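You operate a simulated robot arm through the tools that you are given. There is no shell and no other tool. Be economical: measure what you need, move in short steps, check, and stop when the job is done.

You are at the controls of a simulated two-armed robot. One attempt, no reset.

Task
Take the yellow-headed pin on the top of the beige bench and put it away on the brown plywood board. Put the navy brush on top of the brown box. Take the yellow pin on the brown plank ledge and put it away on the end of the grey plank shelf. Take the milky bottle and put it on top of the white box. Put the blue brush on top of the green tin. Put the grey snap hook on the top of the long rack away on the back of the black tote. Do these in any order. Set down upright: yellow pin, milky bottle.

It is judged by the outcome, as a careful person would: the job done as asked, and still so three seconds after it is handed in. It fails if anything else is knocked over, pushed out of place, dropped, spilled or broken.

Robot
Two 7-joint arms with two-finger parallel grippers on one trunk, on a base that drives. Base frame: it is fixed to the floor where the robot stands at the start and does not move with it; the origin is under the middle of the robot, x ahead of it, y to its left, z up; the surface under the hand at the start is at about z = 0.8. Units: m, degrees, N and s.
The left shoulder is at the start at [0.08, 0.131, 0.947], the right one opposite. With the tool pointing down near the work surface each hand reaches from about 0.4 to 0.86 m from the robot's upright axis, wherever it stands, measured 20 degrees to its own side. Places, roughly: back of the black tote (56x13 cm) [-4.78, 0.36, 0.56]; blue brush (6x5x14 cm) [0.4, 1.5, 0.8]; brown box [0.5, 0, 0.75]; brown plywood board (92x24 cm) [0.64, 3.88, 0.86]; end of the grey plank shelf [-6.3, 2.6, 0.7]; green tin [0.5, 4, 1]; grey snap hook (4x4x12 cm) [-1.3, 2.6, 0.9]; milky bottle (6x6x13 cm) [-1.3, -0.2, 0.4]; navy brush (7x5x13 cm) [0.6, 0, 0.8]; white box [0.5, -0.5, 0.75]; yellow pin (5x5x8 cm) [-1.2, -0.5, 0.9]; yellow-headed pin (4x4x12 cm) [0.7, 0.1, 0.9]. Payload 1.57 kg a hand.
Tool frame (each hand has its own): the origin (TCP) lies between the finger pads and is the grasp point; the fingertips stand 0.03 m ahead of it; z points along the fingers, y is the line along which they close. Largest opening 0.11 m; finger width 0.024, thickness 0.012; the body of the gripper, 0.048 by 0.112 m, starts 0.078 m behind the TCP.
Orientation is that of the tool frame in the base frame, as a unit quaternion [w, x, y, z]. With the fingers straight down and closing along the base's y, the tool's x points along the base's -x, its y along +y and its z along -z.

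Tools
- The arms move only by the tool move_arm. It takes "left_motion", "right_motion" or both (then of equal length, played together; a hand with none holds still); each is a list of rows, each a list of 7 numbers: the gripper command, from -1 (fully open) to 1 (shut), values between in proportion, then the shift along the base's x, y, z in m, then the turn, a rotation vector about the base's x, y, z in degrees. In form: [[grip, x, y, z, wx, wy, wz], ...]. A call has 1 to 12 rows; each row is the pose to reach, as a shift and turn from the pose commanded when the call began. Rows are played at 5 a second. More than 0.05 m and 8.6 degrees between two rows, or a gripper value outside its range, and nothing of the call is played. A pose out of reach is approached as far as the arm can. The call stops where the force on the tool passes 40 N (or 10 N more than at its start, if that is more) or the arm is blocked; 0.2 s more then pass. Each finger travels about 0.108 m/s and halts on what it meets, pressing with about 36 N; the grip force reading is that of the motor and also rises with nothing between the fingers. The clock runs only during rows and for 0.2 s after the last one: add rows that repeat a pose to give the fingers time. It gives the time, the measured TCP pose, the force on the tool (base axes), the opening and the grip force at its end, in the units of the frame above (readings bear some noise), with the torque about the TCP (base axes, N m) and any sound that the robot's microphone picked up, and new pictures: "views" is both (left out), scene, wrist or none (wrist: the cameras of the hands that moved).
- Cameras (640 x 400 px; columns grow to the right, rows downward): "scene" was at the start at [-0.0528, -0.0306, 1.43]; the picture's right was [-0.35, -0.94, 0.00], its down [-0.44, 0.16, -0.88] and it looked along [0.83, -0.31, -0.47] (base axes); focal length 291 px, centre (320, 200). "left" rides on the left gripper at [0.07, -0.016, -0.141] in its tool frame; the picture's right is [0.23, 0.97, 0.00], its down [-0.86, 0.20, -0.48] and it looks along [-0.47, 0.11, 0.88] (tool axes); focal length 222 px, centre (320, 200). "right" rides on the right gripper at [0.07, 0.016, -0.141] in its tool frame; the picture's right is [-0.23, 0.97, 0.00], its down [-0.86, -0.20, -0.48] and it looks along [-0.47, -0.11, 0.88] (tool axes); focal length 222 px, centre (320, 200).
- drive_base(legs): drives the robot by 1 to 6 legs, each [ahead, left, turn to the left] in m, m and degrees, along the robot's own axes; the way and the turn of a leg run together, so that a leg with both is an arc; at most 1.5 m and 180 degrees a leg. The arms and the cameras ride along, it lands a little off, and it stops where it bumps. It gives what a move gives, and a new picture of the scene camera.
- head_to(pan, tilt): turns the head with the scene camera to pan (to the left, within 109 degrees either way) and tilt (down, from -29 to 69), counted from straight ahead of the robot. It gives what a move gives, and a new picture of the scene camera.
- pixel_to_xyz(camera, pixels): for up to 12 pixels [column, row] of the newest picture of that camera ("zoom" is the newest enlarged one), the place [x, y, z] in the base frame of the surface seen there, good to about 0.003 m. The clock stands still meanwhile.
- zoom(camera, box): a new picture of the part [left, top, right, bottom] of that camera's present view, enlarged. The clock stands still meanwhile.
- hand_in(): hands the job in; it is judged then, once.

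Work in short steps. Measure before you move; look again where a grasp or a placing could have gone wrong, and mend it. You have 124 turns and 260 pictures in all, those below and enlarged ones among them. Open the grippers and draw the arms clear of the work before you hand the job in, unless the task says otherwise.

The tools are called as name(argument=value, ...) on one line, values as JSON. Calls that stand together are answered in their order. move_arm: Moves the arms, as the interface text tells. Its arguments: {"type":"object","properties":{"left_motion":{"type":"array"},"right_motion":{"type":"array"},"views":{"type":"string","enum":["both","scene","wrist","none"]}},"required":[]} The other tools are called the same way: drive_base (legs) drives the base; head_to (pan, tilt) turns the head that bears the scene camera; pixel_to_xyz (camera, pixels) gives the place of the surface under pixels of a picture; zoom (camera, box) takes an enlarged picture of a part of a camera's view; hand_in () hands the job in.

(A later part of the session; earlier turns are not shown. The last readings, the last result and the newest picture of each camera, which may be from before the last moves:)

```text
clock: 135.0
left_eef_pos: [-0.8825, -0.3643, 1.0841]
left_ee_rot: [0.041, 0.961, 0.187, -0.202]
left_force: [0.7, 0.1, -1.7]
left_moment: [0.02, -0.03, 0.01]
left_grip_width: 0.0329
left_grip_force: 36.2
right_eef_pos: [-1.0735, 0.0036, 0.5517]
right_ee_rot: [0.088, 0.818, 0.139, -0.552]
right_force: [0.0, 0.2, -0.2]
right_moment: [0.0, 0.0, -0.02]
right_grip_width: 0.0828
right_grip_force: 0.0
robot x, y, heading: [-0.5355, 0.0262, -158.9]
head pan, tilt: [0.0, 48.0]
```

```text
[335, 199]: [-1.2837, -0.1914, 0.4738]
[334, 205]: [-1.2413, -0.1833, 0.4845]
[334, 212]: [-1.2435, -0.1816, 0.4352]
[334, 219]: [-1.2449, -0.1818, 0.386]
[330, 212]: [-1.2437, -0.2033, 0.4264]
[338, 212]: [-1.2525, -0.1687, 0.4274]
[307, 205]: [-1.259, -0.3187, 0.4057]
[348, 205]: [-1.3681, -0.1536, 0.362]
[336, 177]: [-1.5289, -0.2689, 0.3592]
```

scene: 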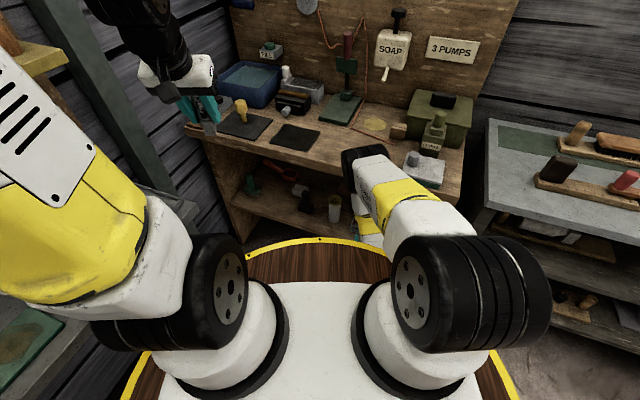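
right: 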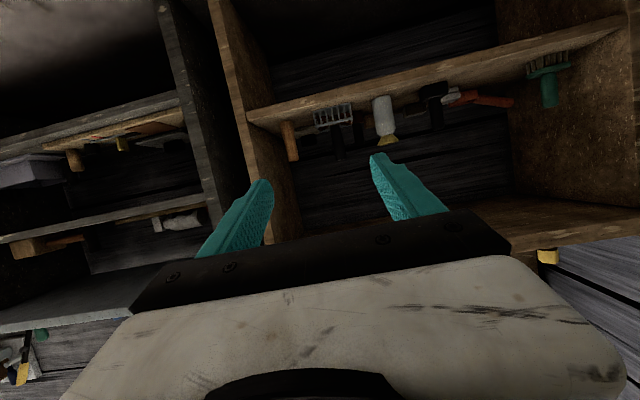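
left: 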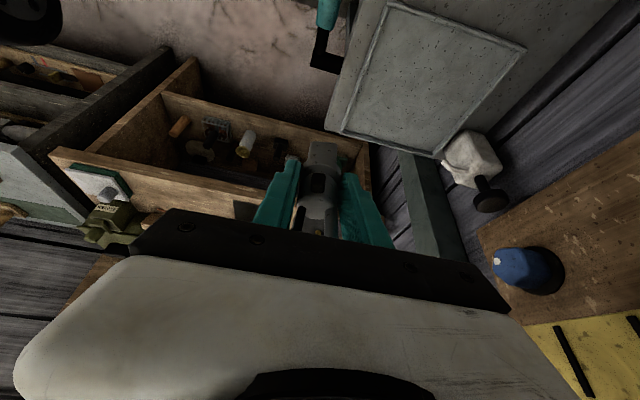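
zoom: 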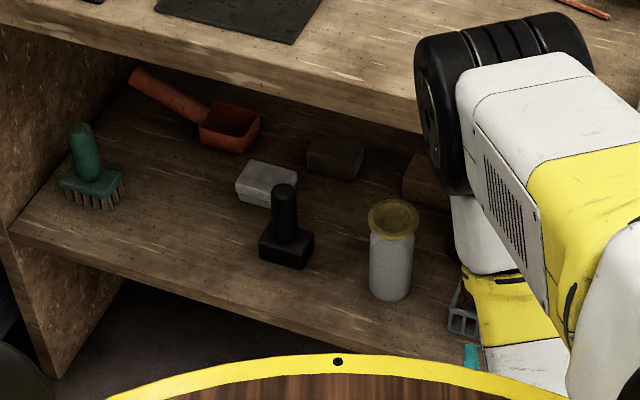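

Bottle axis ≈ (−1.272,−0.189). Move to the pre-grasp in front of it at z≈0.48.

move_arm(right_motion=[[-0.3, 0.0, -0.04, -0.01, 0, 0, 0], [-0.3, 0.0, -0.08, -0.025, 0, 0, 0], [-0.3, -0.02, -0.115, -0.04, 0, 0, 0], [-0.3, -0.05, -0.14, -0.06, 0, 0, 0], [-0.3, -0.0825, -0.154, -0.073, 0, 0, 0], [-0.3, -0.0825, -0.154, -0.073, 0, 0, 0]], views="both")

zoom(camera="right", box=[160, 20, 480, 240])

```text
clock: 136.4
left_eef_pos: [-0.8817, -0.3629, 1.0847]
left_ee_rot: [0.041, 0.96, 0.187, -0.203]
left_force: [0.3, 0.8, -2.5]
left_moment: [0.0, 0.0, 0.0]
left_grip_width: 0.0328
left_grip_force: 36.2
right_eef_pos: [-1.1532, -0.1518, 0.4801]
right_ee_rot: [0.09, 0.818, 0.14, -0.551]
right_force: [0.2, -0.8, -0.2]
right_moment: [0.02, -0.01, 0.0]
right_grip_width: 0.0715
right_grip_force: 0.1
robot x, y, heading: [-0.5379, 0.0239, -158.7]
head pan, tilt: [0.0, 48.0]
```

scene: 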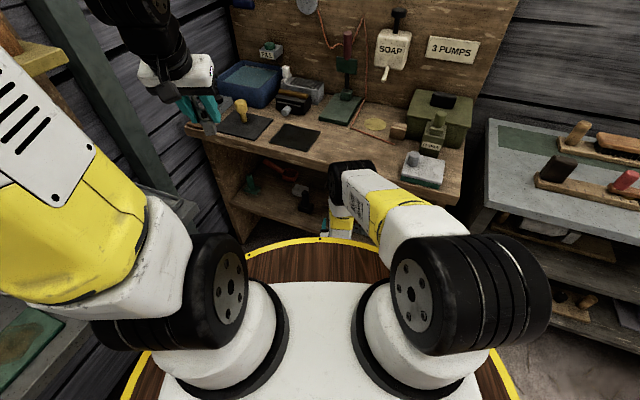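
right: 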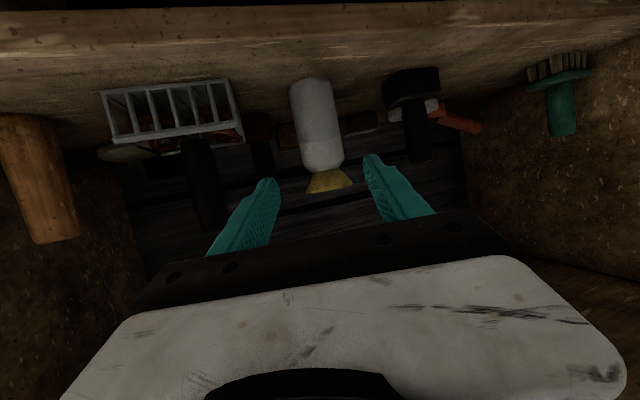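

```text
1.82 times, centred on (320, 130) of right
```

zoom: 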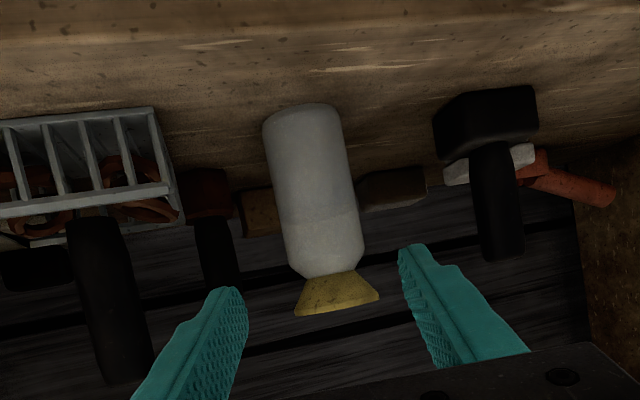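

Aligned. Advance along the tool axis (stop at z 0.42) and close.

move_arm(right_motion=[[-0.3, -0.03, -0.009, -0.02, 0, 0, 0], [-0.3, -0.06, -0.019, -0.038, 0, 0, 0], [-0.3, -0.09, -0.028, -0.05, 0, 0, 0], [-0.3, -0.115, -0.036, -0.06, 0, 0, 0], [-0.3, -0.115, -0.036, -0.06, 0, 0, 0]], views="wrist")

```text
clock: 137.6
left_eef_pos: [-0.881, -0.3647, 1.0841]
left_ee_rot: [0.041, 0.961, 0.186, -0.203]
left_force: [-0.9, 0.1, -2.3]
left_moment: [0.05, -0.01, -0.02]
left_grip_width: 0.0327
left_grip_force: 36.2
right_eef_pos: [-1.2762, -0.1593, 0.4628]
right_ee_rot: [0.088, 0.82, 0.14, -0.548]
right_force: [2.2, 0.2, -1.7]
right_moment: [-0.07, 0.28, -0.07]
right_grip_width: 0.0716
right_grip_force: 0.1
right hand out of reach, approached as far as the arm can: row 2, 3, 4, 5
robot x, y, heading: [-0.5378, 0.0227, -158.8]
head pan, tilt: [0.0, 48.0]
```

right: 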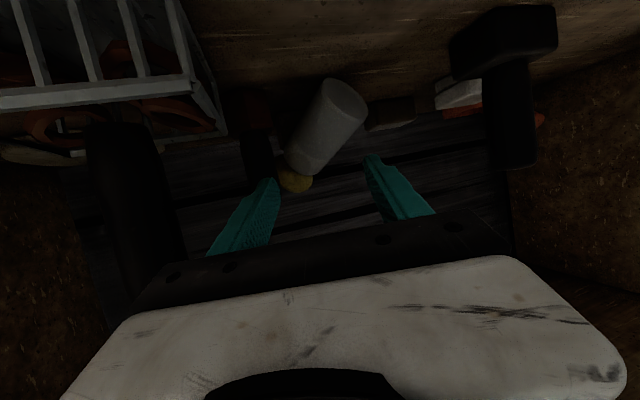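

The arm couldn't reach fully and went off-line; the bottle looks tilted at (325,130). Look carefully before moving.

zoom(camera="right", box=[200, 40, 460, 240])

pixel_to_xyz(camera="right", pixels=[[343, 95], [330, 125], [310, 160], [294, 180], [350, 115], [315, 110], [350, 85], [270, 190], [372, 160], [290, 110]])

zoom(camera="scene", box=[230, 140, 400, 250])

```text
2.00 times, centred on (330, 140) of right
```

zoom: 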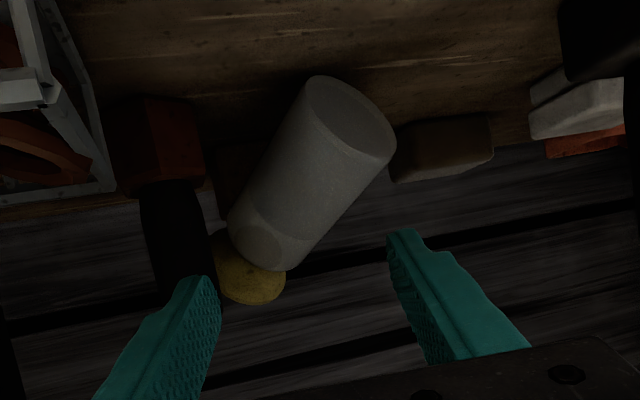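

```text
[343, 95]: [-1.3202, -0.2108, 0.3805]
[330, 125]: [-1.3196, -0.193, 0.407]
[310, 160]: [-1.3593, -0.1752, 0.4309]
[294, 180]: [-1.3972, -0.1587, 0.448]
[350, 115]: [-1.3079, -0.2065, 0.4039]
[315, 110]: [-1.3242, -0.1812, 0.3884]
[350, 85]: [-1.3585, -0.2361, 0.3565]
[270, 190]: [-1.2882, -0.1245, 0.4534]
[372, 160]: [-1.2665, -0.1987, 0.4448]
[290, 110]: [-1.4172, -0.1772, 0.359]
```

```text
3.64 times, centred on (315, 195) of scene
```

zoom: 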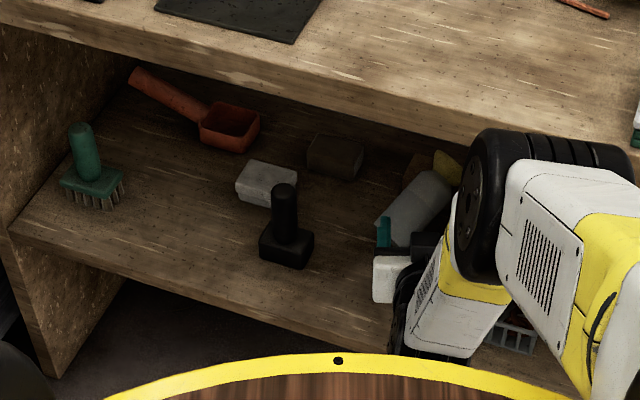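

The bottle was pushed back and is leaning on a block behind it. Retract straight out slowly and re-inspect.

move_arm(right_motion=[[-0.3, 0.025, 0.006, 0.008, 0, 0, 0], [-0.3, 0.05, 0.012, 0.014, 0, 0, 0], [-0.3, 0.075, 0.018, 0.02, 0, 0, 0], [-0.3, 0.11, 0.025, 0.03, 0, 0, 0], [-0.3, 0.15, 0.03, 0.04, 0, 0, 0], [-0.3, 0.19, 0.04, 0.05, 0, 0, 0]], views="both")

zoom(camera="right", box=[200, 20, 460, 220])

zoom(camera="scene", box=[230, 140, 400, 250])

```text
clock: 139.0
left_eef_pos: [-0.8814, -0.3641, 1.084]
left_ee_rot: [0.041, 0.96, 0.186, -0.203]
left_force: [0.0, -0.1, -1.5]
left_moment: [-0.02, -0.02, -0.01]
left_grip_width: 0.0326
left_grip_force: 36.0
right_eef_pos: [-1.0865, -0.12, 0.5105]
right_ee_rot: [0.09, 0.818, 0.14, -0.551]
right_force: [0.0, -0.1, -0.1]
right_moment: [-0.03, 0.01, 0.01]
right_grip_width: 0.0713
right_grip_force: 0.1
robot x, y, heading: [-0.539, 0.028, -159.2]
head pan, tilt: [0.0, 48.0]
```

scene: 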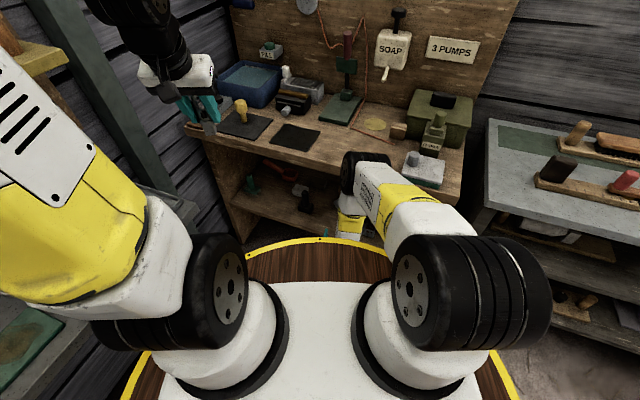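
right: 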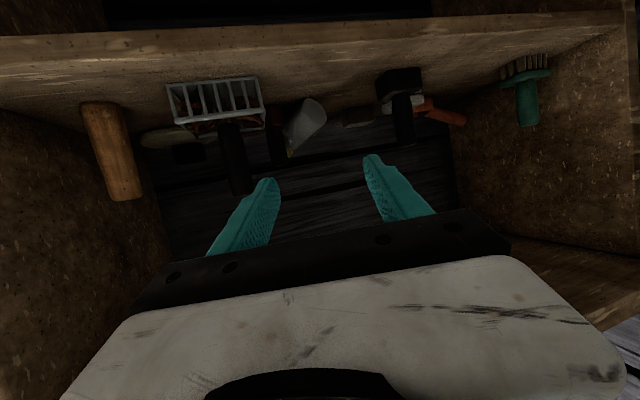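

```text
2.00 times, centred on (330, 120) of right
```

zoom: 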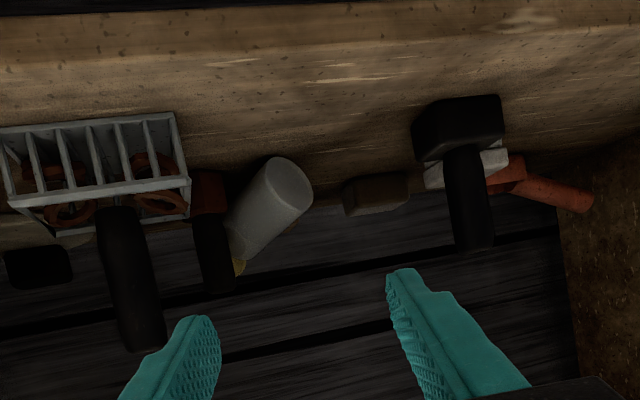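

```text
3.64 times, centred on (315, 195) of scene
```

zoom: 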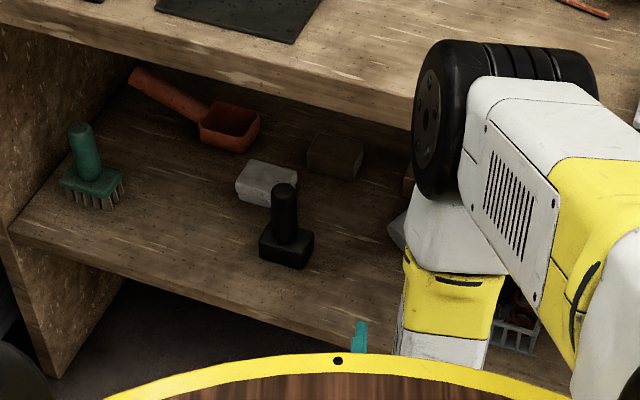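

Shift the right hand aside to see the bottle from the head.

move_arm(right_motion=[[-0.3, 0.04, 0.02, 0.0, 0, 0, 0], [-0.3, 0.06, 0.06, 0.0, 0, 0, 0], [-0.3, 0.06, 0.1, 0.0, 0, 0, 0], [-0.3, 0.06, 0.14, 0.0, 0, 0, 0], [-0.3, 0.06, 0.18, 0.0, 0, 0, 0], [-0.3, 0.06, 0.22, 0, 0, 0, 0]], views="none")

zoom(camera="scene", box=[260, 140, 400, 240])

```text
clock: 140.4
left_eef_pos: [-0.883, -0.3647, 1.0832]
left_ee_rot: [0.041, 0.96, 0.187, -0.202]
left_force: [-0.5, -1.1, -1.5]
left_moment: [0.04, -0.02, -0.03]
left_grip_width: 0.0325
left_grip_force: 36.0
right_eef_pos: [-1.0237, 0.0965, 0.5136]
right_ee_rot: [0.09, 0.818, 0.14, -0.55]
right_force: [-0.3, 0.0, -0.2]
right_moment: [-0.01, 0.01, -0.01]
right_grip_width: 0.0715
right_grip_force: 0.0
robot x, y, heading: [-0.5382, 0.0203, -159.0]
head pan, tilt: [0.0, 48.0]
```

```text
4.00 times, centred on (330, 190) of scene
```

zoom: 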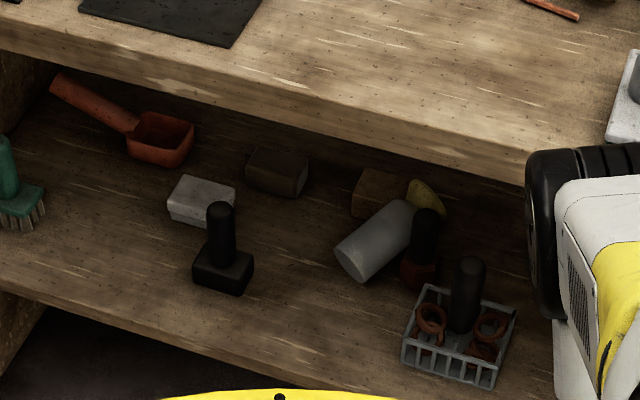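

pixel_to_xyz(camera="zoom", pixels=[[345, 255], [365, 280], [340, 250], [375, 235], [395, 215], [405, 205], [385, 260], [400, 240], [425, 195], [370, 195], [425, 230], [420, 270]])

```text
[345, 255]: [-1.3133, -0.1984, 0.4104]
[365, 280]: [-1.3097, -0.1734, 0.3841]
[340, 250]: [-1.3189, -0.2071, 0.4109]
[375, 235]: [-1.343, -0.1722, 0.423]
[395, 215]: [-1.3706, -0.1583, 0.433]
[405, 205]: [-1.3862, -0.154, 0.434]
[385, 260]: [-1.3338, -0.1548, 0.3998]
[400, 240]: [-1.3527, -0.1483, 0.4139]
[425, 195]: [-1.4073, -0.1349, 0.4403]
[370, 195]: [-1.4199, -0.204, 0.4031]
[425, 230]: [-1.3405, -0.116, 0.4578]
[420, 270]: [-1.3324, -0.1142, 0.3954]
```

The bottle lies on the shelf pointing away/right. Plan: get closer, draw it out by its base end, then re-grip and stand it up. First turn to face −x.

drive_base(legs=[[0, 0, -20]])

move_arm(right_motion=[[-0.3, 0.01, -0.04, 0.005, 0, 0, 0], [-0.3, 0.02, -0.08, 0.01, 0, 0, 0], [-0.3, 0.03, -0.12, 0.015, 0, 0, 0], [-0.3, 0.03, -0.16, 0.02, 0, 0, 0], [-0.3, 0.03, -0.2, 0.02, 0, 0, 0], [-0.3, 0.03, -0.24, 0.02, 0, 0, 0], [-0.3, 0.03, -0.28, 0.02, 0, 0, 0]], views="scene")

```text
clock: 141.9
left_eef_pos: [-0.994, -0.2207, 1.0828]
left_ee_rot: [0.006, 0.979, 0.017, -0.205]
left_force: [-0.1, 0.0, -2.3]
left_moment: [-0.02, -0.02, 0.05]
left_grip_width: 0.0324
left_grip_force: 36.4
right_eef_pos: [-0.9688, 0.2608, 0.5139]
right_ee_rot: [-0.008, 0.83, -0.004, -0.558]
right_force: [-0.2, 1.0, 0.5]
right_moment: [0.02, 0.0, 0.02]
right_grip_width: 0.0715
right_grip_force: 0.1
robot x, y, heading: [-0.5368, 0.0243, -178.6]
head pan, tilt: [0.0, 48.0]
```

scene: 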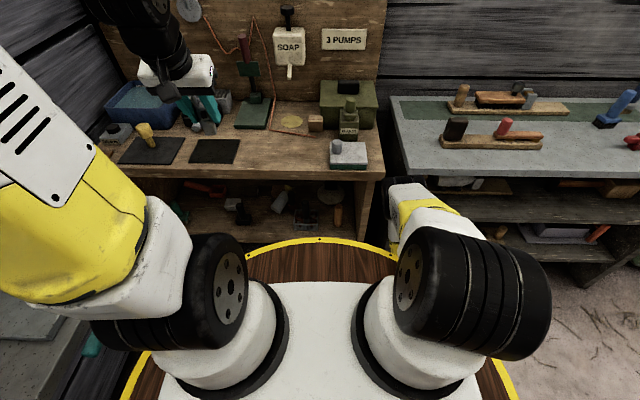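

```text
clock: 142.6
left_eef_pos: [-0.9939, -0.2213, 1.0837]
left_ee_rot: [0.005, 0.979, 0.016, -0.204]
left_force: [-0.5, 1.1, -1.8]
left_moment: [-0.07, -0.06, 0.03]
left_grip_width: 0.0325
left_grip_force: 36.1
right_eef_pos: [-0.9771, 0.2523, 0.5317]
right_ee_rot: [-0.055, 0.804, 0.087, -0.586]
right_force: [-0.7, 0.2, -0.7]
right_moment: [0.0, 0.03, -0.02]
right_grip_width: 0.0718
right_grip_force: 0.0
robot x, y, heading: [-0.5375, 0.0232, -178.9]
head pan, tilt: [0.0, 48.0]
stopped in row 3 (right hand): the arm was blocked; the commanded pose is now the measured one
```

scene: 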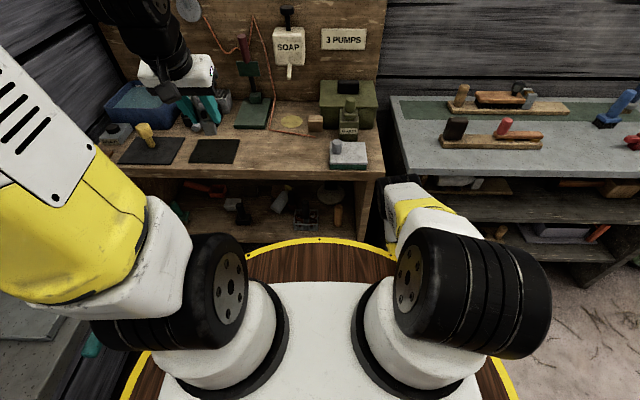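

Blocked against the robot's own body; go slightly outward first, then across.

move_arm(right_motion=[[-0.3, -0.03, 0.0, 0.0, 0, 0, 0], [-0.3, -0.06, -0.02, 0.0, 0, 0, 0], [-0.3, -0.075, -0.06, 0.0, 0, 0, -2], [-0.3, -0.08, -0.1, 0.0, 0, 0, -4], [-0.3, -0.085, -0.14, 0.0, 0, 0, -6], [-0.3, -0.085, -0.18, 0, 0, 0, -8], [-0.3, -0.085, -0.22, 0, 0, 0, -10], [-0.3, -0.085, -0.26, 0, 0, 0, -10]], views="both")

```text
clock: 144.4
left_eef_pos: [-0.9958, -0.2225, 1.0821]
left_ee_rot: [0.006, 0.979, 0.017, -0.205]
left_force: [-0.8, 0.8, -1.8]
left_moment: [-0.04, -0.04, 0.0]
left_grip_width: 0.0326
left_grip_force: 35.9
right_eef_pos: [-1.0721, -0.0026, 0.5367]
right_ee_rot: [-0.111, 0.804, 0.012, -0.584]
right_force: [0.4, -0.9, 0.3]
right_moment: [-0.01, 0.01, -0.02]
right_grip_width: 0.0716
right_grip_force: 0.0
robot x, y, heading: [-0.5387, 0.0251, -179.2]
head pan, tilt: [0.0, 48.0]
```

scene: 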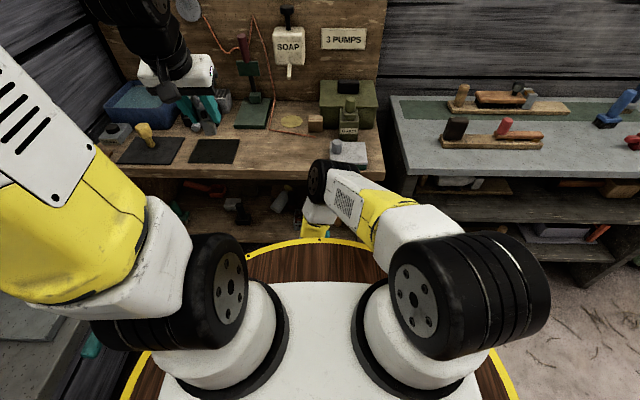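
right: 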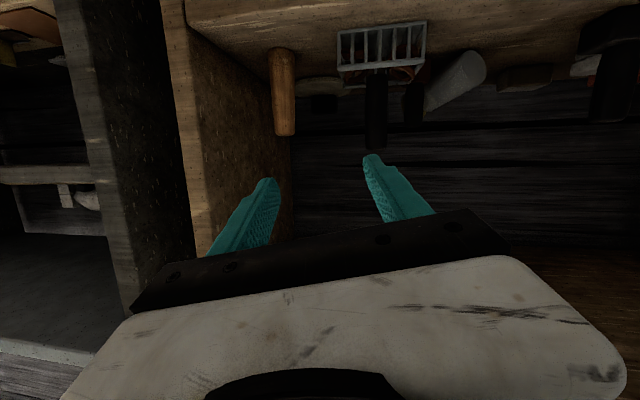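

Check where the right forearm is relative to the bench edge before driving closer.

pixel_to_xyz(camera="scene", pixels=[[322, 180], [318, 165], [340, 172], [312, 195], [318, 215], [310, 232], [360, 200], [405, 225], [440, 290], [330, 170]])

zoom(camera="scene", box=[240, 140, 460, 278])

```text
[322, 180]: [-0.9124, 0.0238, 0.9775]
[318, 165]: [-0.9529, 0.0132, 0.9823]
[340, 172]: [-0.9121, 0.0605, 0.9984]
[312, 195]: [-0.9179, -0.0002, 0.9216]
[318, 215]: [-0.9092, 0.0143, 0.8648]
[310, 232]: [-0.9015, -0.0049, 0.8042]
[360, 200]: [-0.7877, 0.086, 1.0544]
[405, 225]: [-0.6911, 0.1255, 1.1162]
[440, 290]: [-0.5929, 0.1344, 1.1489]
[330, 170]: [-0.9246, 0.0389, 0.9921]
```

```text
2.90 times, centred on (350, 209) of scene
```

zoom: 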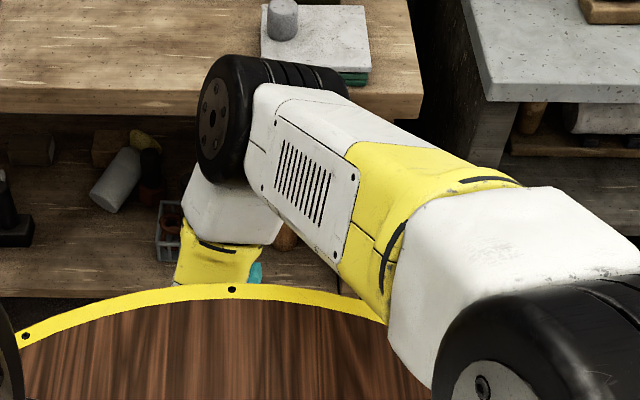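

The right arm geometry is poor here; the left arm suits better. I'll stand the hook temporarily on the bench top at a free spot. Measure the surface.

pixel_to_xyz(camera="scene", pixels=[[262, 150], [262, 160], [285, 155], [300, 160], [270, 172], [230, 152], [212, 160], [145, 130], [147, 142], [210, 128]])

zoom(camera="scene", box=[90, 60, 390, 248])

```text
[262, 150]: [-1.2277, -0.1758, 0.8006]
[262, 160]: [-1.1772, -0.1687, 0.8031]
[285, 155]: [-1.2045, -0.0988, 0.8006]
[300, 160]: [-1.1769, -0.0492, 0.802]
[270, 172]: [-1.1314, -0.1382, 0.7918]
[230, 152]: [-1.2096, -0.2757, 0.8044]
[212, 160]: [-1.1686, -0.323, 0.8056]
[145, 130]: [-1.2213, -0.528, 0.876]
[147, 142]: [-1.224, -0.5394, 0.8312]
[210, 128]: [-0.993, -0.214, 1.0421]
```

```text
2.13 times, centred on (240, 154) of scene
```

zoom: 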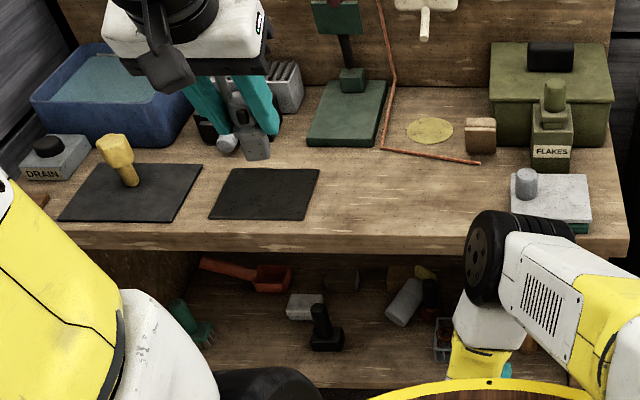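

Stand the hook at (−1.21,−0.14) on the bench: approach and lower to near contact.

move_arm(left_motion=[[1, -0.04, 0.015, 0, 0, 0, 0], [1, -0.08, 0.03, 0, 0, 0, 0], [1, -0.12, 0.045, -0.01, 0, 0, 0], [1, -0.16, 0.06, -0.02, 0, 0, 0], [1, -0.195, 0.075, -0.045, 0, 0, 0], [1, -0.214, 0.083, -0.085, 0, 0, 0], [1, -0.214, 0.083, -0.13, 0, 0, 0], [1, -0.214, 0.083, -0.175, 0, 0, 0], [1, -0.214, 0.083, -0.205, 0, 0, 0], [1, -0.214, 0.083, -0.218, 0, 0, 0], [1, -0.214, 0.083, -0.222, 0, 0, 0], [1, -0.214, 0.083, -0.222, 0, 0, 0]], views="scene")

zoom(camera="scene", box=[180, 80, 340, 180])

```text
clock: 147.0
left_eef_pos: [-1.2098, -0.1389, 0.8589]
left_ee_rot: [0.006, 0.978, 0.017, -0.206]
left_force: [-0.4, -0.9, -1.6]
left_moment: [0.0, 0.04, -0.01]
left_grip_width: 0.0326
left_grip_force: 36.1
right_eef_pos: [-1.0732, -0.0054, 0.5364]
right_ee_rot: [-0.109, 0.804, 0.011, -0.585]
right_force: [-0.3, 0.5, -1.3]
right_moment: [0.04, 0.0, 0.03]
right_grip_width: 0.0714
right_grip_force: 0.1
robot x, y, heading: [-0.5338, 0.0245, -179.0]
head pan, tilt: [0.0, 48.0]
```

scene: 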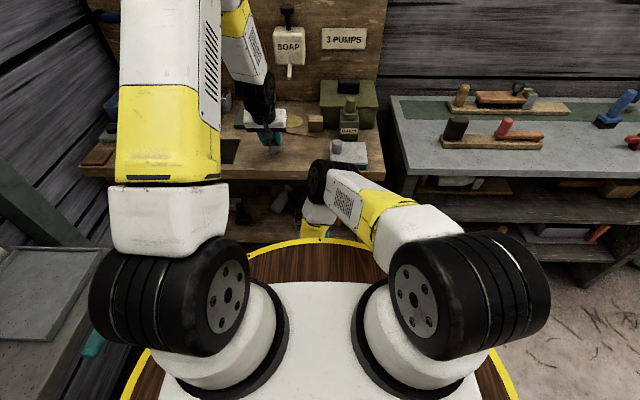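

```text
4.00 times, centred on (260, 130) of scene
```

zoom: 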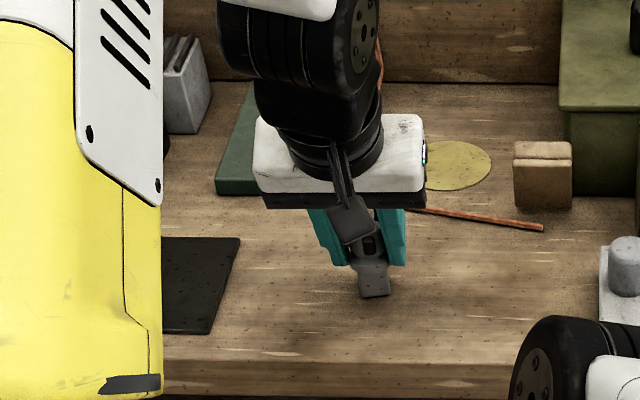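

Lower to contact, release, and withdraw.

move_arm(left_motion=[[1, 0, 0, -0.003, 0, 0, 0], [1, 0, 0, -0.005, 0, 0, 0], [1, 0, 0, -0.005, 0, 0, 0], [0.2, 0, 0, -0.004, 0, 0, 0], [-0.4, 0, 0, -0.003, 0, 0, 0], [-0.4, 0, 0, -0.003, 0, 0, 0], [-0.4, 0.014, 0, 0.03, 0, 0, 0], [-0.4, 0.032, 0, 0.07, 0, 0, 0], [-0.4, 0.05, 0, 0.11, 0, 0, 0], [-0.4, 0.08, -0.01, 0.14, 0, 0, 0], [-0.4, 0.12, -0.03, 0.15, 0, 0, 0], [-0.4, 0.16, -0.05, 0.15, 0, 0, 0]], views="none")

zoom(camera="scene", box=[180, 80, 340, 180])

```text
clock: 149.6
left_eef_pos: [-1.0532, -0.191, 1.0088]
left_ee_rot: [0.006, 0.978, 0.016, -0.206]
left_force: [0.0, 0.5, -0.1]
left_moment: [-0.03, 0.01, 0.0]
left_grip_width: 0.0772
left_grip_force: 0.0
right_eef_pos: [-1.0726, -0.0064, 0.5363]
right_ee_rot: [-0.109, 0.804, 0.01, -0.585]
right_force: [-0.8, 0.1, -0.6]
right_moment: [-0.01, 0.04, 0.01]
right_grip_width: 0.0715
right_grip_force: 0.0
robot x, y, heading: [-0.5364, 0.0222, -179.0]
head pan, tilt: [0.0, 48.0]
```

```text
4.00 times, centred on (260, 130) of scene
```

zoom: 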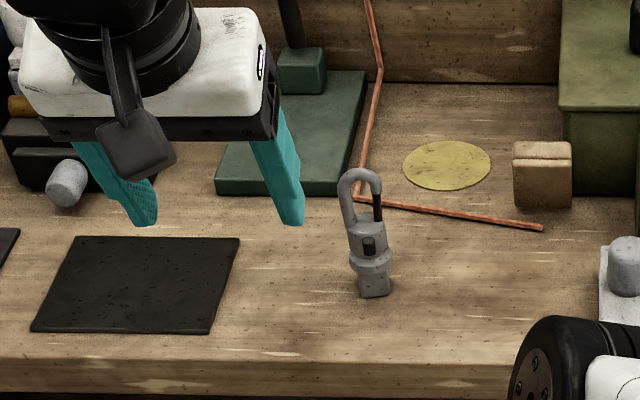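

Hook stands on the bench. Now raise the right arm out of the way and lower the left arm in the aisle, turned toward the bottle.

move_arm(left_motion=[[-0.3, 0.035, -0.01, -0.02, 0, 0, 0], [-0.3, 0.05, -0.02, -0.06, 0, 0, 0], [-0.3, 0.05, -0.03, -0.105, 0, 0, 0], [-0.3, 0.05, -0.04, -0.15, 0.6, 3.5, -2.2], [-0.3, 0.05, -0.05, -0.195, 1.2, 7, -4.4], [-0.3, 0.05, -0.06, -0.24, 1.8, 10.5, -6.6], [-0.3, 0.05, -0.07, -0.285, 2.4, 14, -8.8], [-0.3, 0.05, -0.07, -0.33, 3, 17.5, -11], [-0.3, 0.05, -0.07, -0.375, 3.7, 21, -13.3], [-0.3, 0.05, -0.07, -0.42, 4.3, 24.5, -15.5], [-0.3, 0.05, -0.07, -0.46, 4.9, 28, -17.7], [-0.3, 0.05, -0.07, -0.495, 5.4, 30.7, -19.5]], right_motion=[[-0.3, 0.01, 0.04, 0, 0, 0, 0], [-0.3, 0.02, 0.08, 0.02, 0, 0, 0], [-0.3, 0.02, 0.11, 0.055, 0, -2, 0], [-0.3, 0.02, 0.14, 0.095, 0, -4, 0], [-0.3, 0.02, 0.17, 0.135, 0, -6, 0], [-0.3, 0.02, 0.19, 0.18, 0, -8, 0], [-0.3, 0.02, 0.2, 0.225, 0, -10, 0], [-0.3, 0.02, 0.2, 0.27, 0, -12, 0], [-0.3, 0.02, 0.2, 0.315, 0, -14, 0], [-0.3, 0.02, 0.2, 0.36, 0, -16, 0], [-0.3, 0.02, 0.2, 0.405, 0, -18, 0], [-0.3, 0.02, 0.2, 0.45, 0, -20, 0]], views="both")

```text
clock: 152.2
left_eef_pos: [-0.9972, -0.259, 0.5166]
left_ee_rot: [-0.079, 0.877, -0.137, -0.454]
left_force: [0.4, 0.1, -0.8]
left_moment: [-0.01, -0.01, -0.01]
left_grip_width: 0.0715
left_grip_force: 0.1
right_eef_pos: [-1.0918, 0.1836, 0.9888]
right_ee_rot: [-0.101, 0.899, 0.034, -0.425]
right_force: [-0.7, 0.7, -0.4]
right_moment: [-0.02, -0.03, 0.0]
right_grip_width: 0.0714
right_grip_force: 0.0
right hand out of reach, approached as far as the arm can: row 8, 9, 10, 11, 12
robot x, y, heading: [-0.5341, 0.0244, -178.6]
head pan, tilt: [0.0, 48.0]
```

scene: 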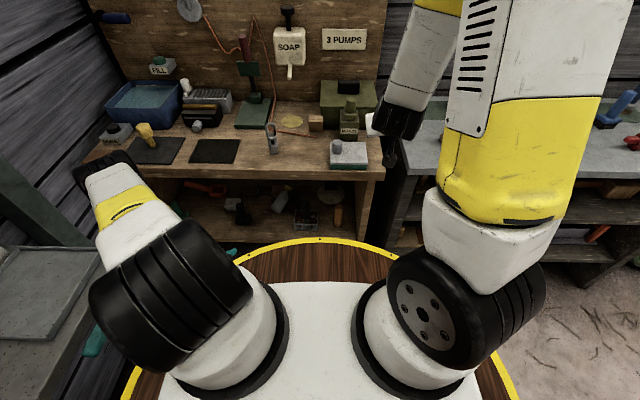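
right: 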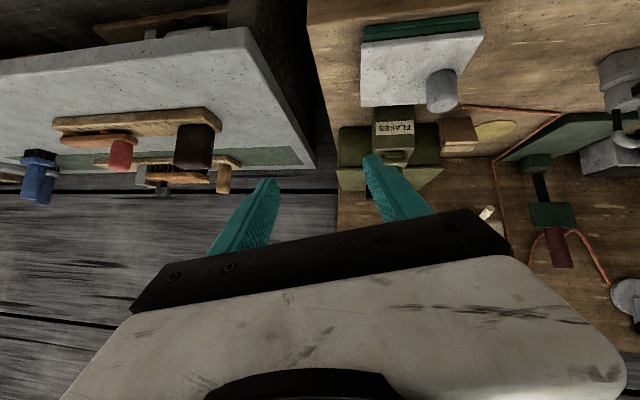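
left: 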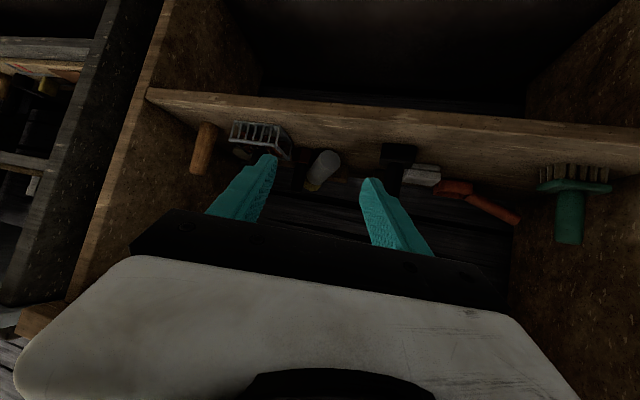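

Both arms OK. Extend the left hand into the shelf mouth and pull the right hand up/back, then drive 0.13 m forward.

move_arm(left_motion=[[-0.3, -0.03, 0.0, -0.01, 0, 0, 0], [-0.3, -0.06, 0.0, -0.015, 0, 0, 0], [-0.3, -0.08, 0.003, -0.02, 0, 0, 0], [-0.3, -0.1, 0.005, -0.02, 0, 0, 0], [-0.3, -0.1, 0.005, -0.02, 0, 0, 0]], right_motion=[[-0.3, 0.02, 0, 0.03, 0, 0, 0], [-0.3, 0.05, 0.0, 0.06, 0, 0, 0], [-0.3, 0.08, 0.0, 0.09, 0, 0, 0], [-0.3, 0.11, 0.0, 0.11, 0, 0, 0], [-0.3, 0.14, 0, 0.12, 0, 0, 0]], views="none")

drive_base(legs=[[0.12, 0, 0]])

zoom(camera="left", box=[200, 40, 460, 240])

```text
clock: 153.4
left_eef_pos: [-1.0965, -0.2534, 0.4951]
left_ee_rot: [-0.079, 0.877, -0.137, -0.453]
left_force: [0.5, 0.0, 0.3]
left_moment: [0.01, 0.0, -0.01]
left_grip_width: 0.0716
left_grip_force: 0.0
right_eef_pos: [-0.9941, 0.1648, 1.1586]
right_ee_rot: [-0.103, 0.899, 0.032, -0.424]
right_force: [-0.9, 0.8, -0.2]
right_moment: [0.02, -0.04, -0.02]
right_grip_width: 0.0714
right_grip_force: 0.1
right hand out of reach, approached as far as the arm can: row 1, 2, 3, 4, 5
robot x, y, heading: [-0.537, 0.0257, -178.7]
head pan, tilt: [0.0, 48.0]
```

```text
clock: 154.6
left_eef_pos: [-1.2178, -0.2549, 0.4962]
left_ee_rot: [-0.08, 0.877, -0.138, -0.453]
left_force: [-0.5, 0.6, -0.1]
left_moment: [0.01, 0.0, -0.02]
left_grip_width: 0.0716
left_grip_force: 0.1
right_eef_pos: [-1.1154, 0.1621, 1.158]
right_ee_rot: [-0.103, 0.899, 0.032, -0.425]
right_force: [-0.5, 0.2, -0.3]
right_moment: [-0.03, 0.02, -0.03]
right_grip_width: 0.0716
right_grip_force: 0.1
robot x, y, heading: [-0.6581, 0.0219, -178.9]
head pan, tilt: [0.0, 48.0]
```

scene: 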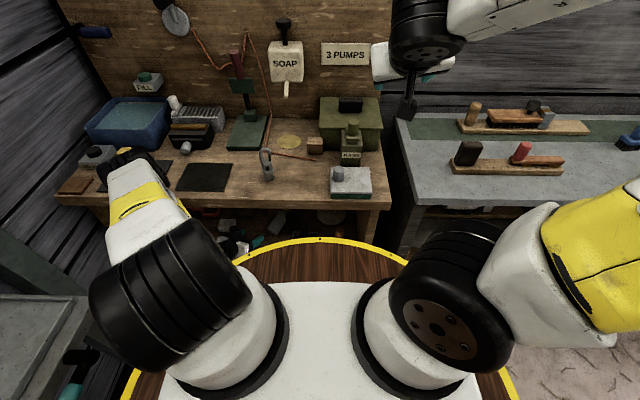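

```text
2.00 times, centred on (330, 140) of left
```

zoom: 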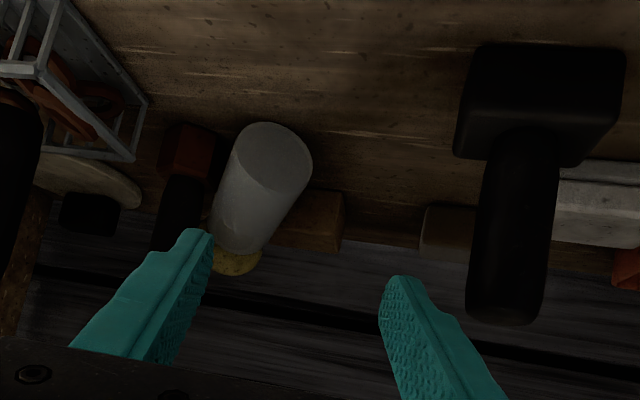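

Measure bottle and brush in this wrist view.

pixel_to_xyz(camera="zoom", pixels=[[285, 145], [240, 145], [275, 170], [305, 170], [240, 180], [255, 205], [240, 240], [235, 262], [190, 160], [180, 200], [320, 225], [262, 160]])

```text
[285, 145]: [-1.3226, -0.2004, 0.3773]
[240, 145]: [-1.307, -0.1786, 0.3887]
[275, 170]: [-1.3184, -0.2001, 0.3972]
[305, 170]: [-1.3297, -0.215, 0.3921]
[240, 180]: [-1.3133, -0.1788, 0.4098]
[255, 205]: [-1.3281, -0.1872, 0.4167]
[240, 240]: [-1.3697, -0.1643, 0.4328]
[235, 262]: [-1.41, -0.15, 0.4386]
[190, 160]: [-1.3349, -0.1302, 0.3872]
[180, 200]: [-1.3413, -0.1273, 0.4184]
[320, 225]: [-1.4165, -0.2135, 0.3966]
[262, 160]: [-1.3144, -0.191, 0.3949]
```

Yaw the hand 12° more to match the bottle axis and move to pre-grasp.

move_arm(left_motion=[[-0.2, -0.015, 0.01, -0.014, 0, 0, -4], [-0.2, -0.03, 0.02, -0.028, 0, 0, -8], [-0.2, -0.045, 0.029, -0.042, 0, 0, -12], [-0.2, -0.045, 0.029, -0.042, 0, 0, -12]], views="both")

pixel_to_xyz(camera="scene", pixels=[[120, 165], [110, 175], [135, 175], [125, 155], [140, 200], [105, 200], [150, 230]])

zoom(camera="left", box=[200, 40, 460, 240])

```text
clock: 155.6
left_eef_pos: [-1.2638, -0.2267, 0.4521]
left_ee_rot: [-0.126, 0.858, -0.229, -0.443]
left_force: [-0.5, -0.3, 0.0]
left_moment: [-0.02, -0.03, 0.0]
left_grip_width: 0.0663
left_grip_force: 0.1
right_eef_pos: [-1.1163, 0.1628, 1.158]
right_ee_rot: [-0.103, 0.899, 0.031, -0.425]
right_force: [0.2, 0.4, -0.3]
right_moment: [-0.01, 0.0, -0.03]
right_grip_width: 0.0715
right_grip_force: 0.1
robot x, y, heading: [-0.6597, 0.024, -178.5]
head pan, tilt: [0.0, 48.0]
```

scene: 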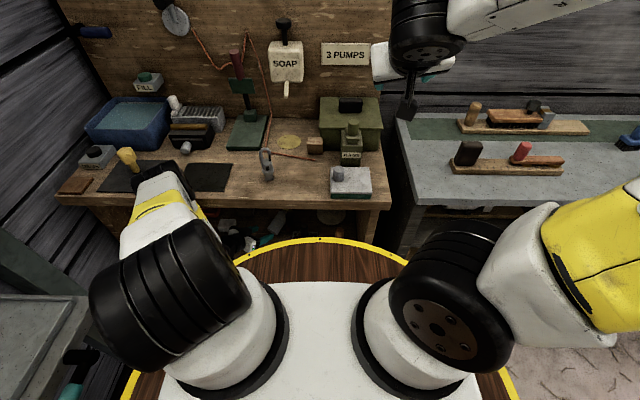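
left: 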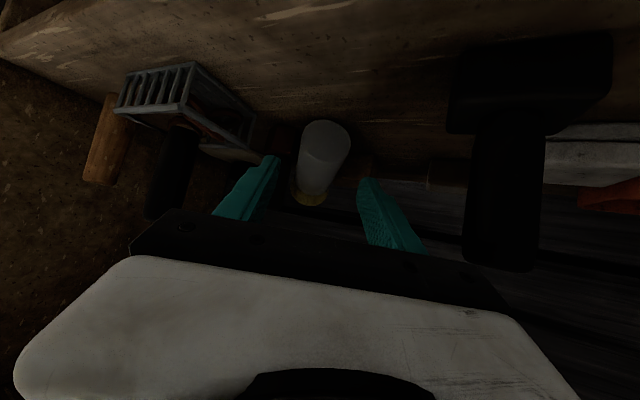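

```text
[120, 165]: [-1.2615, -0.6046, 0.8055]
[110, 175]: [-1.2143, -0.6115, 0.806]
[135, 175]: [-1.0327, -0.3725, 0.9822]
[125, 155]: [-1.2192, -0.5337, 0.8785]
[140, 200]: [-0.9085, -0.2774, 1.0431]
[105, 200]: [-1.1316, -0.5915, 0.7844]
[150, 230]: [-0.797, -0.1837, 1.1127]
```

```text
2.00 times, centred on (330, 140) of left
```

zoom: 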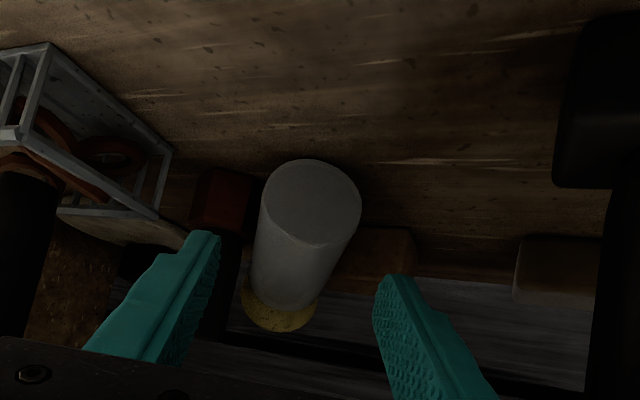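

Bottle is centred between the fingers. Advance along the tool axis in small steps.

move_arm(left_motion=[[-0.2, -0.018, 0.011, -0.014, 0, 0, 0], [-0.2, -0.036, 0.022, -0.028, 0, 0, 0], [-0.2, -0.054, 0.033, -0.042, 0, 0, 0], [-0.2, -0.069, 0.043, -0.055, 0, 0, 0], [-0.2, -0.069, 0.043, -0.055, 0, 0, 0]], views="none")

zoom(camera="left", box=[200, 40, 460, 240])

```text
clock: 156.8
left_eef_pos: [-1.3325, -0.1847, 0.3995]
left_ee_rot: [-0.125, 0.857, -0.228, -0.444]
left_force: [-0.2, -0.2, 0.4]
left_moment: [0.0, 0.01, 0.0]
left_grip_width: 0.0659
left_grip_force: 0.1
right_eef_pos: [-1.1131, 0.1609, 1.1595]
right_ee_rot: [-0.102, 0.898, 0.032, -0.426]
right_force: [-0.7, -0.2, 0.6]
right_moment: [0.01, -0.03, 0.0]
right_grip_width: 0.0714
right_grip_force: 0.1
robot x, y, heading: [-0.6538, 0.0221, -178.7]
head pan, tilt: [0.0, 48.0]
```

```text
2.00 times, centred on (330, 140) of left
```

zoom: 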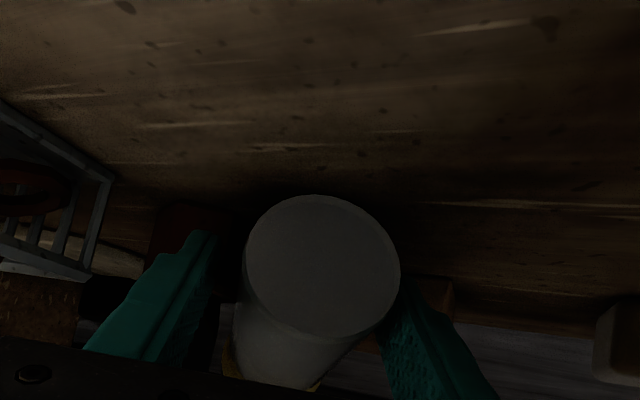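

Close on the bottle base end.

move_arm(left_motion=[[0.2, 0, 0, 0, 0, 0, 0], [1, 0, 0, 0, 0, 0, 0], [1, 0, 0, 0, 0, 0, 0], [1, 0, 0, 0, 0, 0, 0], [1, 0.005, -0.003, 0.006, 0, 0, 0], [1, 0.015, -0.009, 0.012, 0, 0, 0], [1, 0.03, -0.018, 0.018, 0, 0, 0]], views="wrist")

```text
clock: 158.4
left_eef_pos: [-1.2963, -0.1936, 0.4132]
left_ee_rot: [-0.13, 0.859, -0.23, -0.439]
left_force: [1.0, -0.5, 0.6]
left_moment: [0.02, -0.01, 0.05]
left_grip_width: 0.057
left_grip_force: 0.5
right_eef_pos: [-1.1148, 0.1644, 1.159]
right_ee_rot: [-0.102, 0.899, 0.031, -0.426]
right_force: [-0.3, -0.1, -1.0]
right_moment: [0.0, -0.02, 0.0]
right_grip_width: 0.0716
right_grip_force: 0.0
robot x, y, heading: [-0.6564, 0.0223, -179.1]
head pan, tilt: [0.0, 48.0]
```

left: 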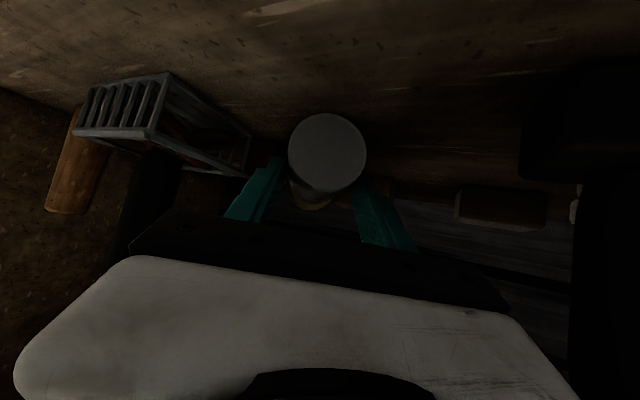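

The bottle slipped out at the tips during the pull. Reopen and re-inspect.

move_arm(left_motion=[[-0.1, 0, 0, 0, 0, 0, 0], [-0.25, 0.0, 0.0, 0.0, 0, 0, 0], [-0.25, 0.02, -0.012, 0.016, 0, 0, 0]], views="none")

zoom(camera="left", box=[200, 40, 460, 240])

pixel_to_xyz(camera="zoom", pixels=[[310, 180], [310, 215], [270, 200], [350, 200], [290, 250], [310, 240], [330, 245], [300, 270], [220, 210], [280, 290]])

```text
clock: 159.2
left_eef_pos: [-1.2842, -0.2147, 0.4338]
left_ee_rot: [-0.125, 0.857, -0.229, -0.444]
left_force: [1.1, -0.3, 0.5]
left_moment: [0.01, 0.02, -0.02]
left_grip_width: 0.0689
left_grip_force: 0.1
right_eef_pos: [-1.1166, 0.1618, 1.1594]
right_ee_rot: [-0.102, 0.899, 0.032, -0.426]
right_force: [0.2, -0.4, -0.3]
right_moment: [0.0, 0.0, 0.0]
right_grip_width: 0.0717
right_grip_force: 0.0
robot x, y, heading: [-0.6586, 0.0225, -178.7]
head pan, tilt: [0.0, 48.0]
```

```text
2.00 times, centred on (330, 140) of left
```

zoom: 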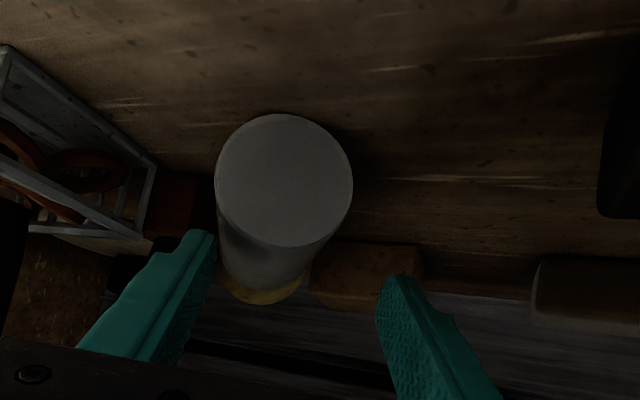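

```text
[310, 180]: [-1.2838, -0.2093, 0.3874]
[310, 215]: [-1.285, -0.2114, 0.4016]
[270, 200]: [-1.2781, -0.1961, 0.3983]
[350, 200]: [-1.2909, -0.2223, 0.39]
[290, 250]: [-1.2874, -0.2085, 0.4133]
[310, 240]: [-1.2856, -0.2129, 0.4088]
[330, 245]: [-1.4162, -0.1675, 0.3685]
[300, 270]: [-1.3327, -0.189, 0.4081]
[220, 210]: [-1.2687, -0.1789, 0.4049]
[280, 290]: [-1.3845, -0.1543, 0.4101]
```

The bottle did slide out ~3.5 cm and now lies flat; re-advance deeper (yaw +5°) and close, holding still.

move_arm(left_motion=[[-0.22, -0.007, 0.007, -0.014, 0, 0, 5], [-0.22, -0.015, 0.014, -0.028, 0, 0, 5], [-0.22, -0.03, 0.024, -0.041, 0, 0, 5], [-0.22, -0.03, 0.024, -0.041, 0, 0, 5], [0.5, -0.03, 0.024, -0.041, 0, 0, 5], [1, -0.03, 0.024, -0.041, 0, 0, 5], [1, -0.03, 0.024, -0.041, 0, 0, 5], [1, -0.03, 0.024, -0.041, 0, 0, 5]], views="wrist")

```text
clock: 161.0
left_eef_pos: [-1.3121, -0.1867, 0.3906]
left_ee_rot: [-0.108, 0.867, -0.191, -0.448]
left_force: [-0.8, -0.2, 0.7]
left_moment: [0.06, 0.1, -0.03]
left_grip_width: 0.0538
left_grip_force: 36.0
right_eef_pos: [-1.1155, 0.1619, 1.1582]
right_ee_rot: [-0.102, 0.898, 0.032, -0.426]
right_force: [0.2, 0.9, 0.4]
right_moment: [0.04, 0.0, -0.01]
right_grip_width: 0.0715
right_grip_force: 0.1
robot x, y, heading: [-0.6516, 0.0178, -178.9]
head pan, tilt: [0.0, 48.0]
```

left: 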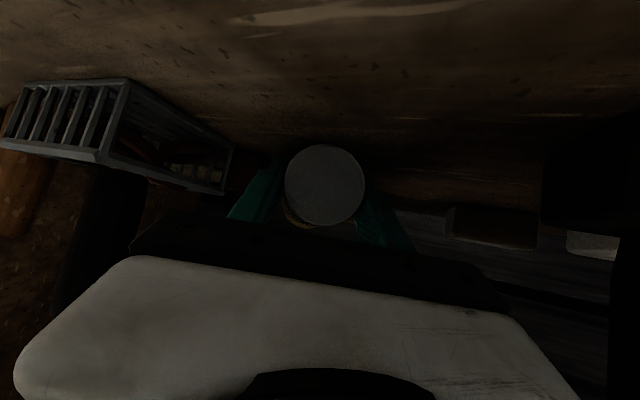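

Firm grip (54 mm, 36 N). Lift slightly and withdraw along the bottle axis.

move_arm(left_motion=[[1, 0, 0, 0.01, 0, 0, 0], [1, 0.01, -0.0045, 0.02, 0, 0, 0], [1, 0.03, -0.0135, 0.03, 0, 0, 0], [1, 0.055, -0.025, 0.035, 0, 0, 0], [1, 0.08, -0.036, 0.04, 0, 0, 0], [1, 0.105, -0.047, 0.045, 0, 0, 0], [1, 0.135, -0.055, 0.05, 0, 0, 0], [1, 0.165, -0.06, 0.055, 0, 0, 0], [1, 0.195, -0.06, 0.06, 0, 0, 0]], views="both")

```text
clock: 163.0
left_eef_pos: [-1.116, -0.2489, 0.4526]
left_ee_rot: [-0.107, 0.867, -0.191, -0.448]
left_force: [-0.2, 1.0, -2.6]
left_moment: [-0.07, -0.11, 0.02]
left_grip_width: 0.0541
left_grip_force: 36.0
right_eef_pos: [-1.1158, 0.1626, 1.1577]
right_ee_rot: [-0.102, 0.898, 0.032, -0.426]
right_force: [0.3, 0.0, -0.3]
right_moment: [0.01, -0.01, -0.01]
right_grip_width: 0.0715
right_grip_force: 0.1
robot x, y, heading: [-0.6587, 0.0249, -178.8]
head pan, tilt: [0.0, 48.0]
```

scene: 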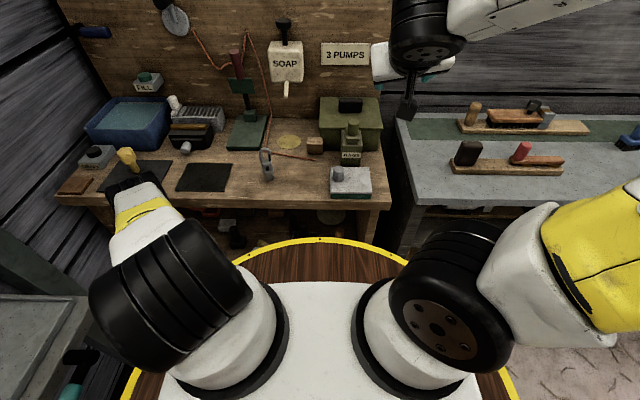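
left: 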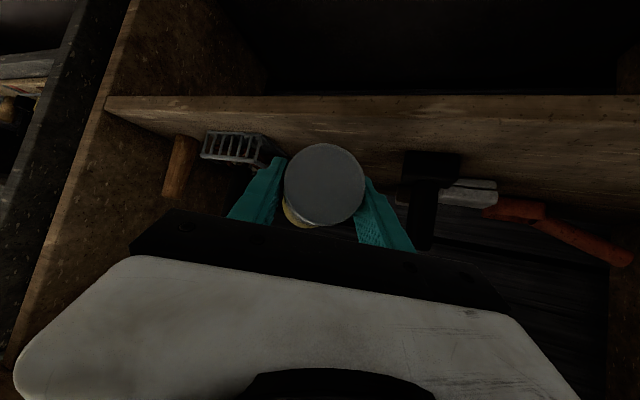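

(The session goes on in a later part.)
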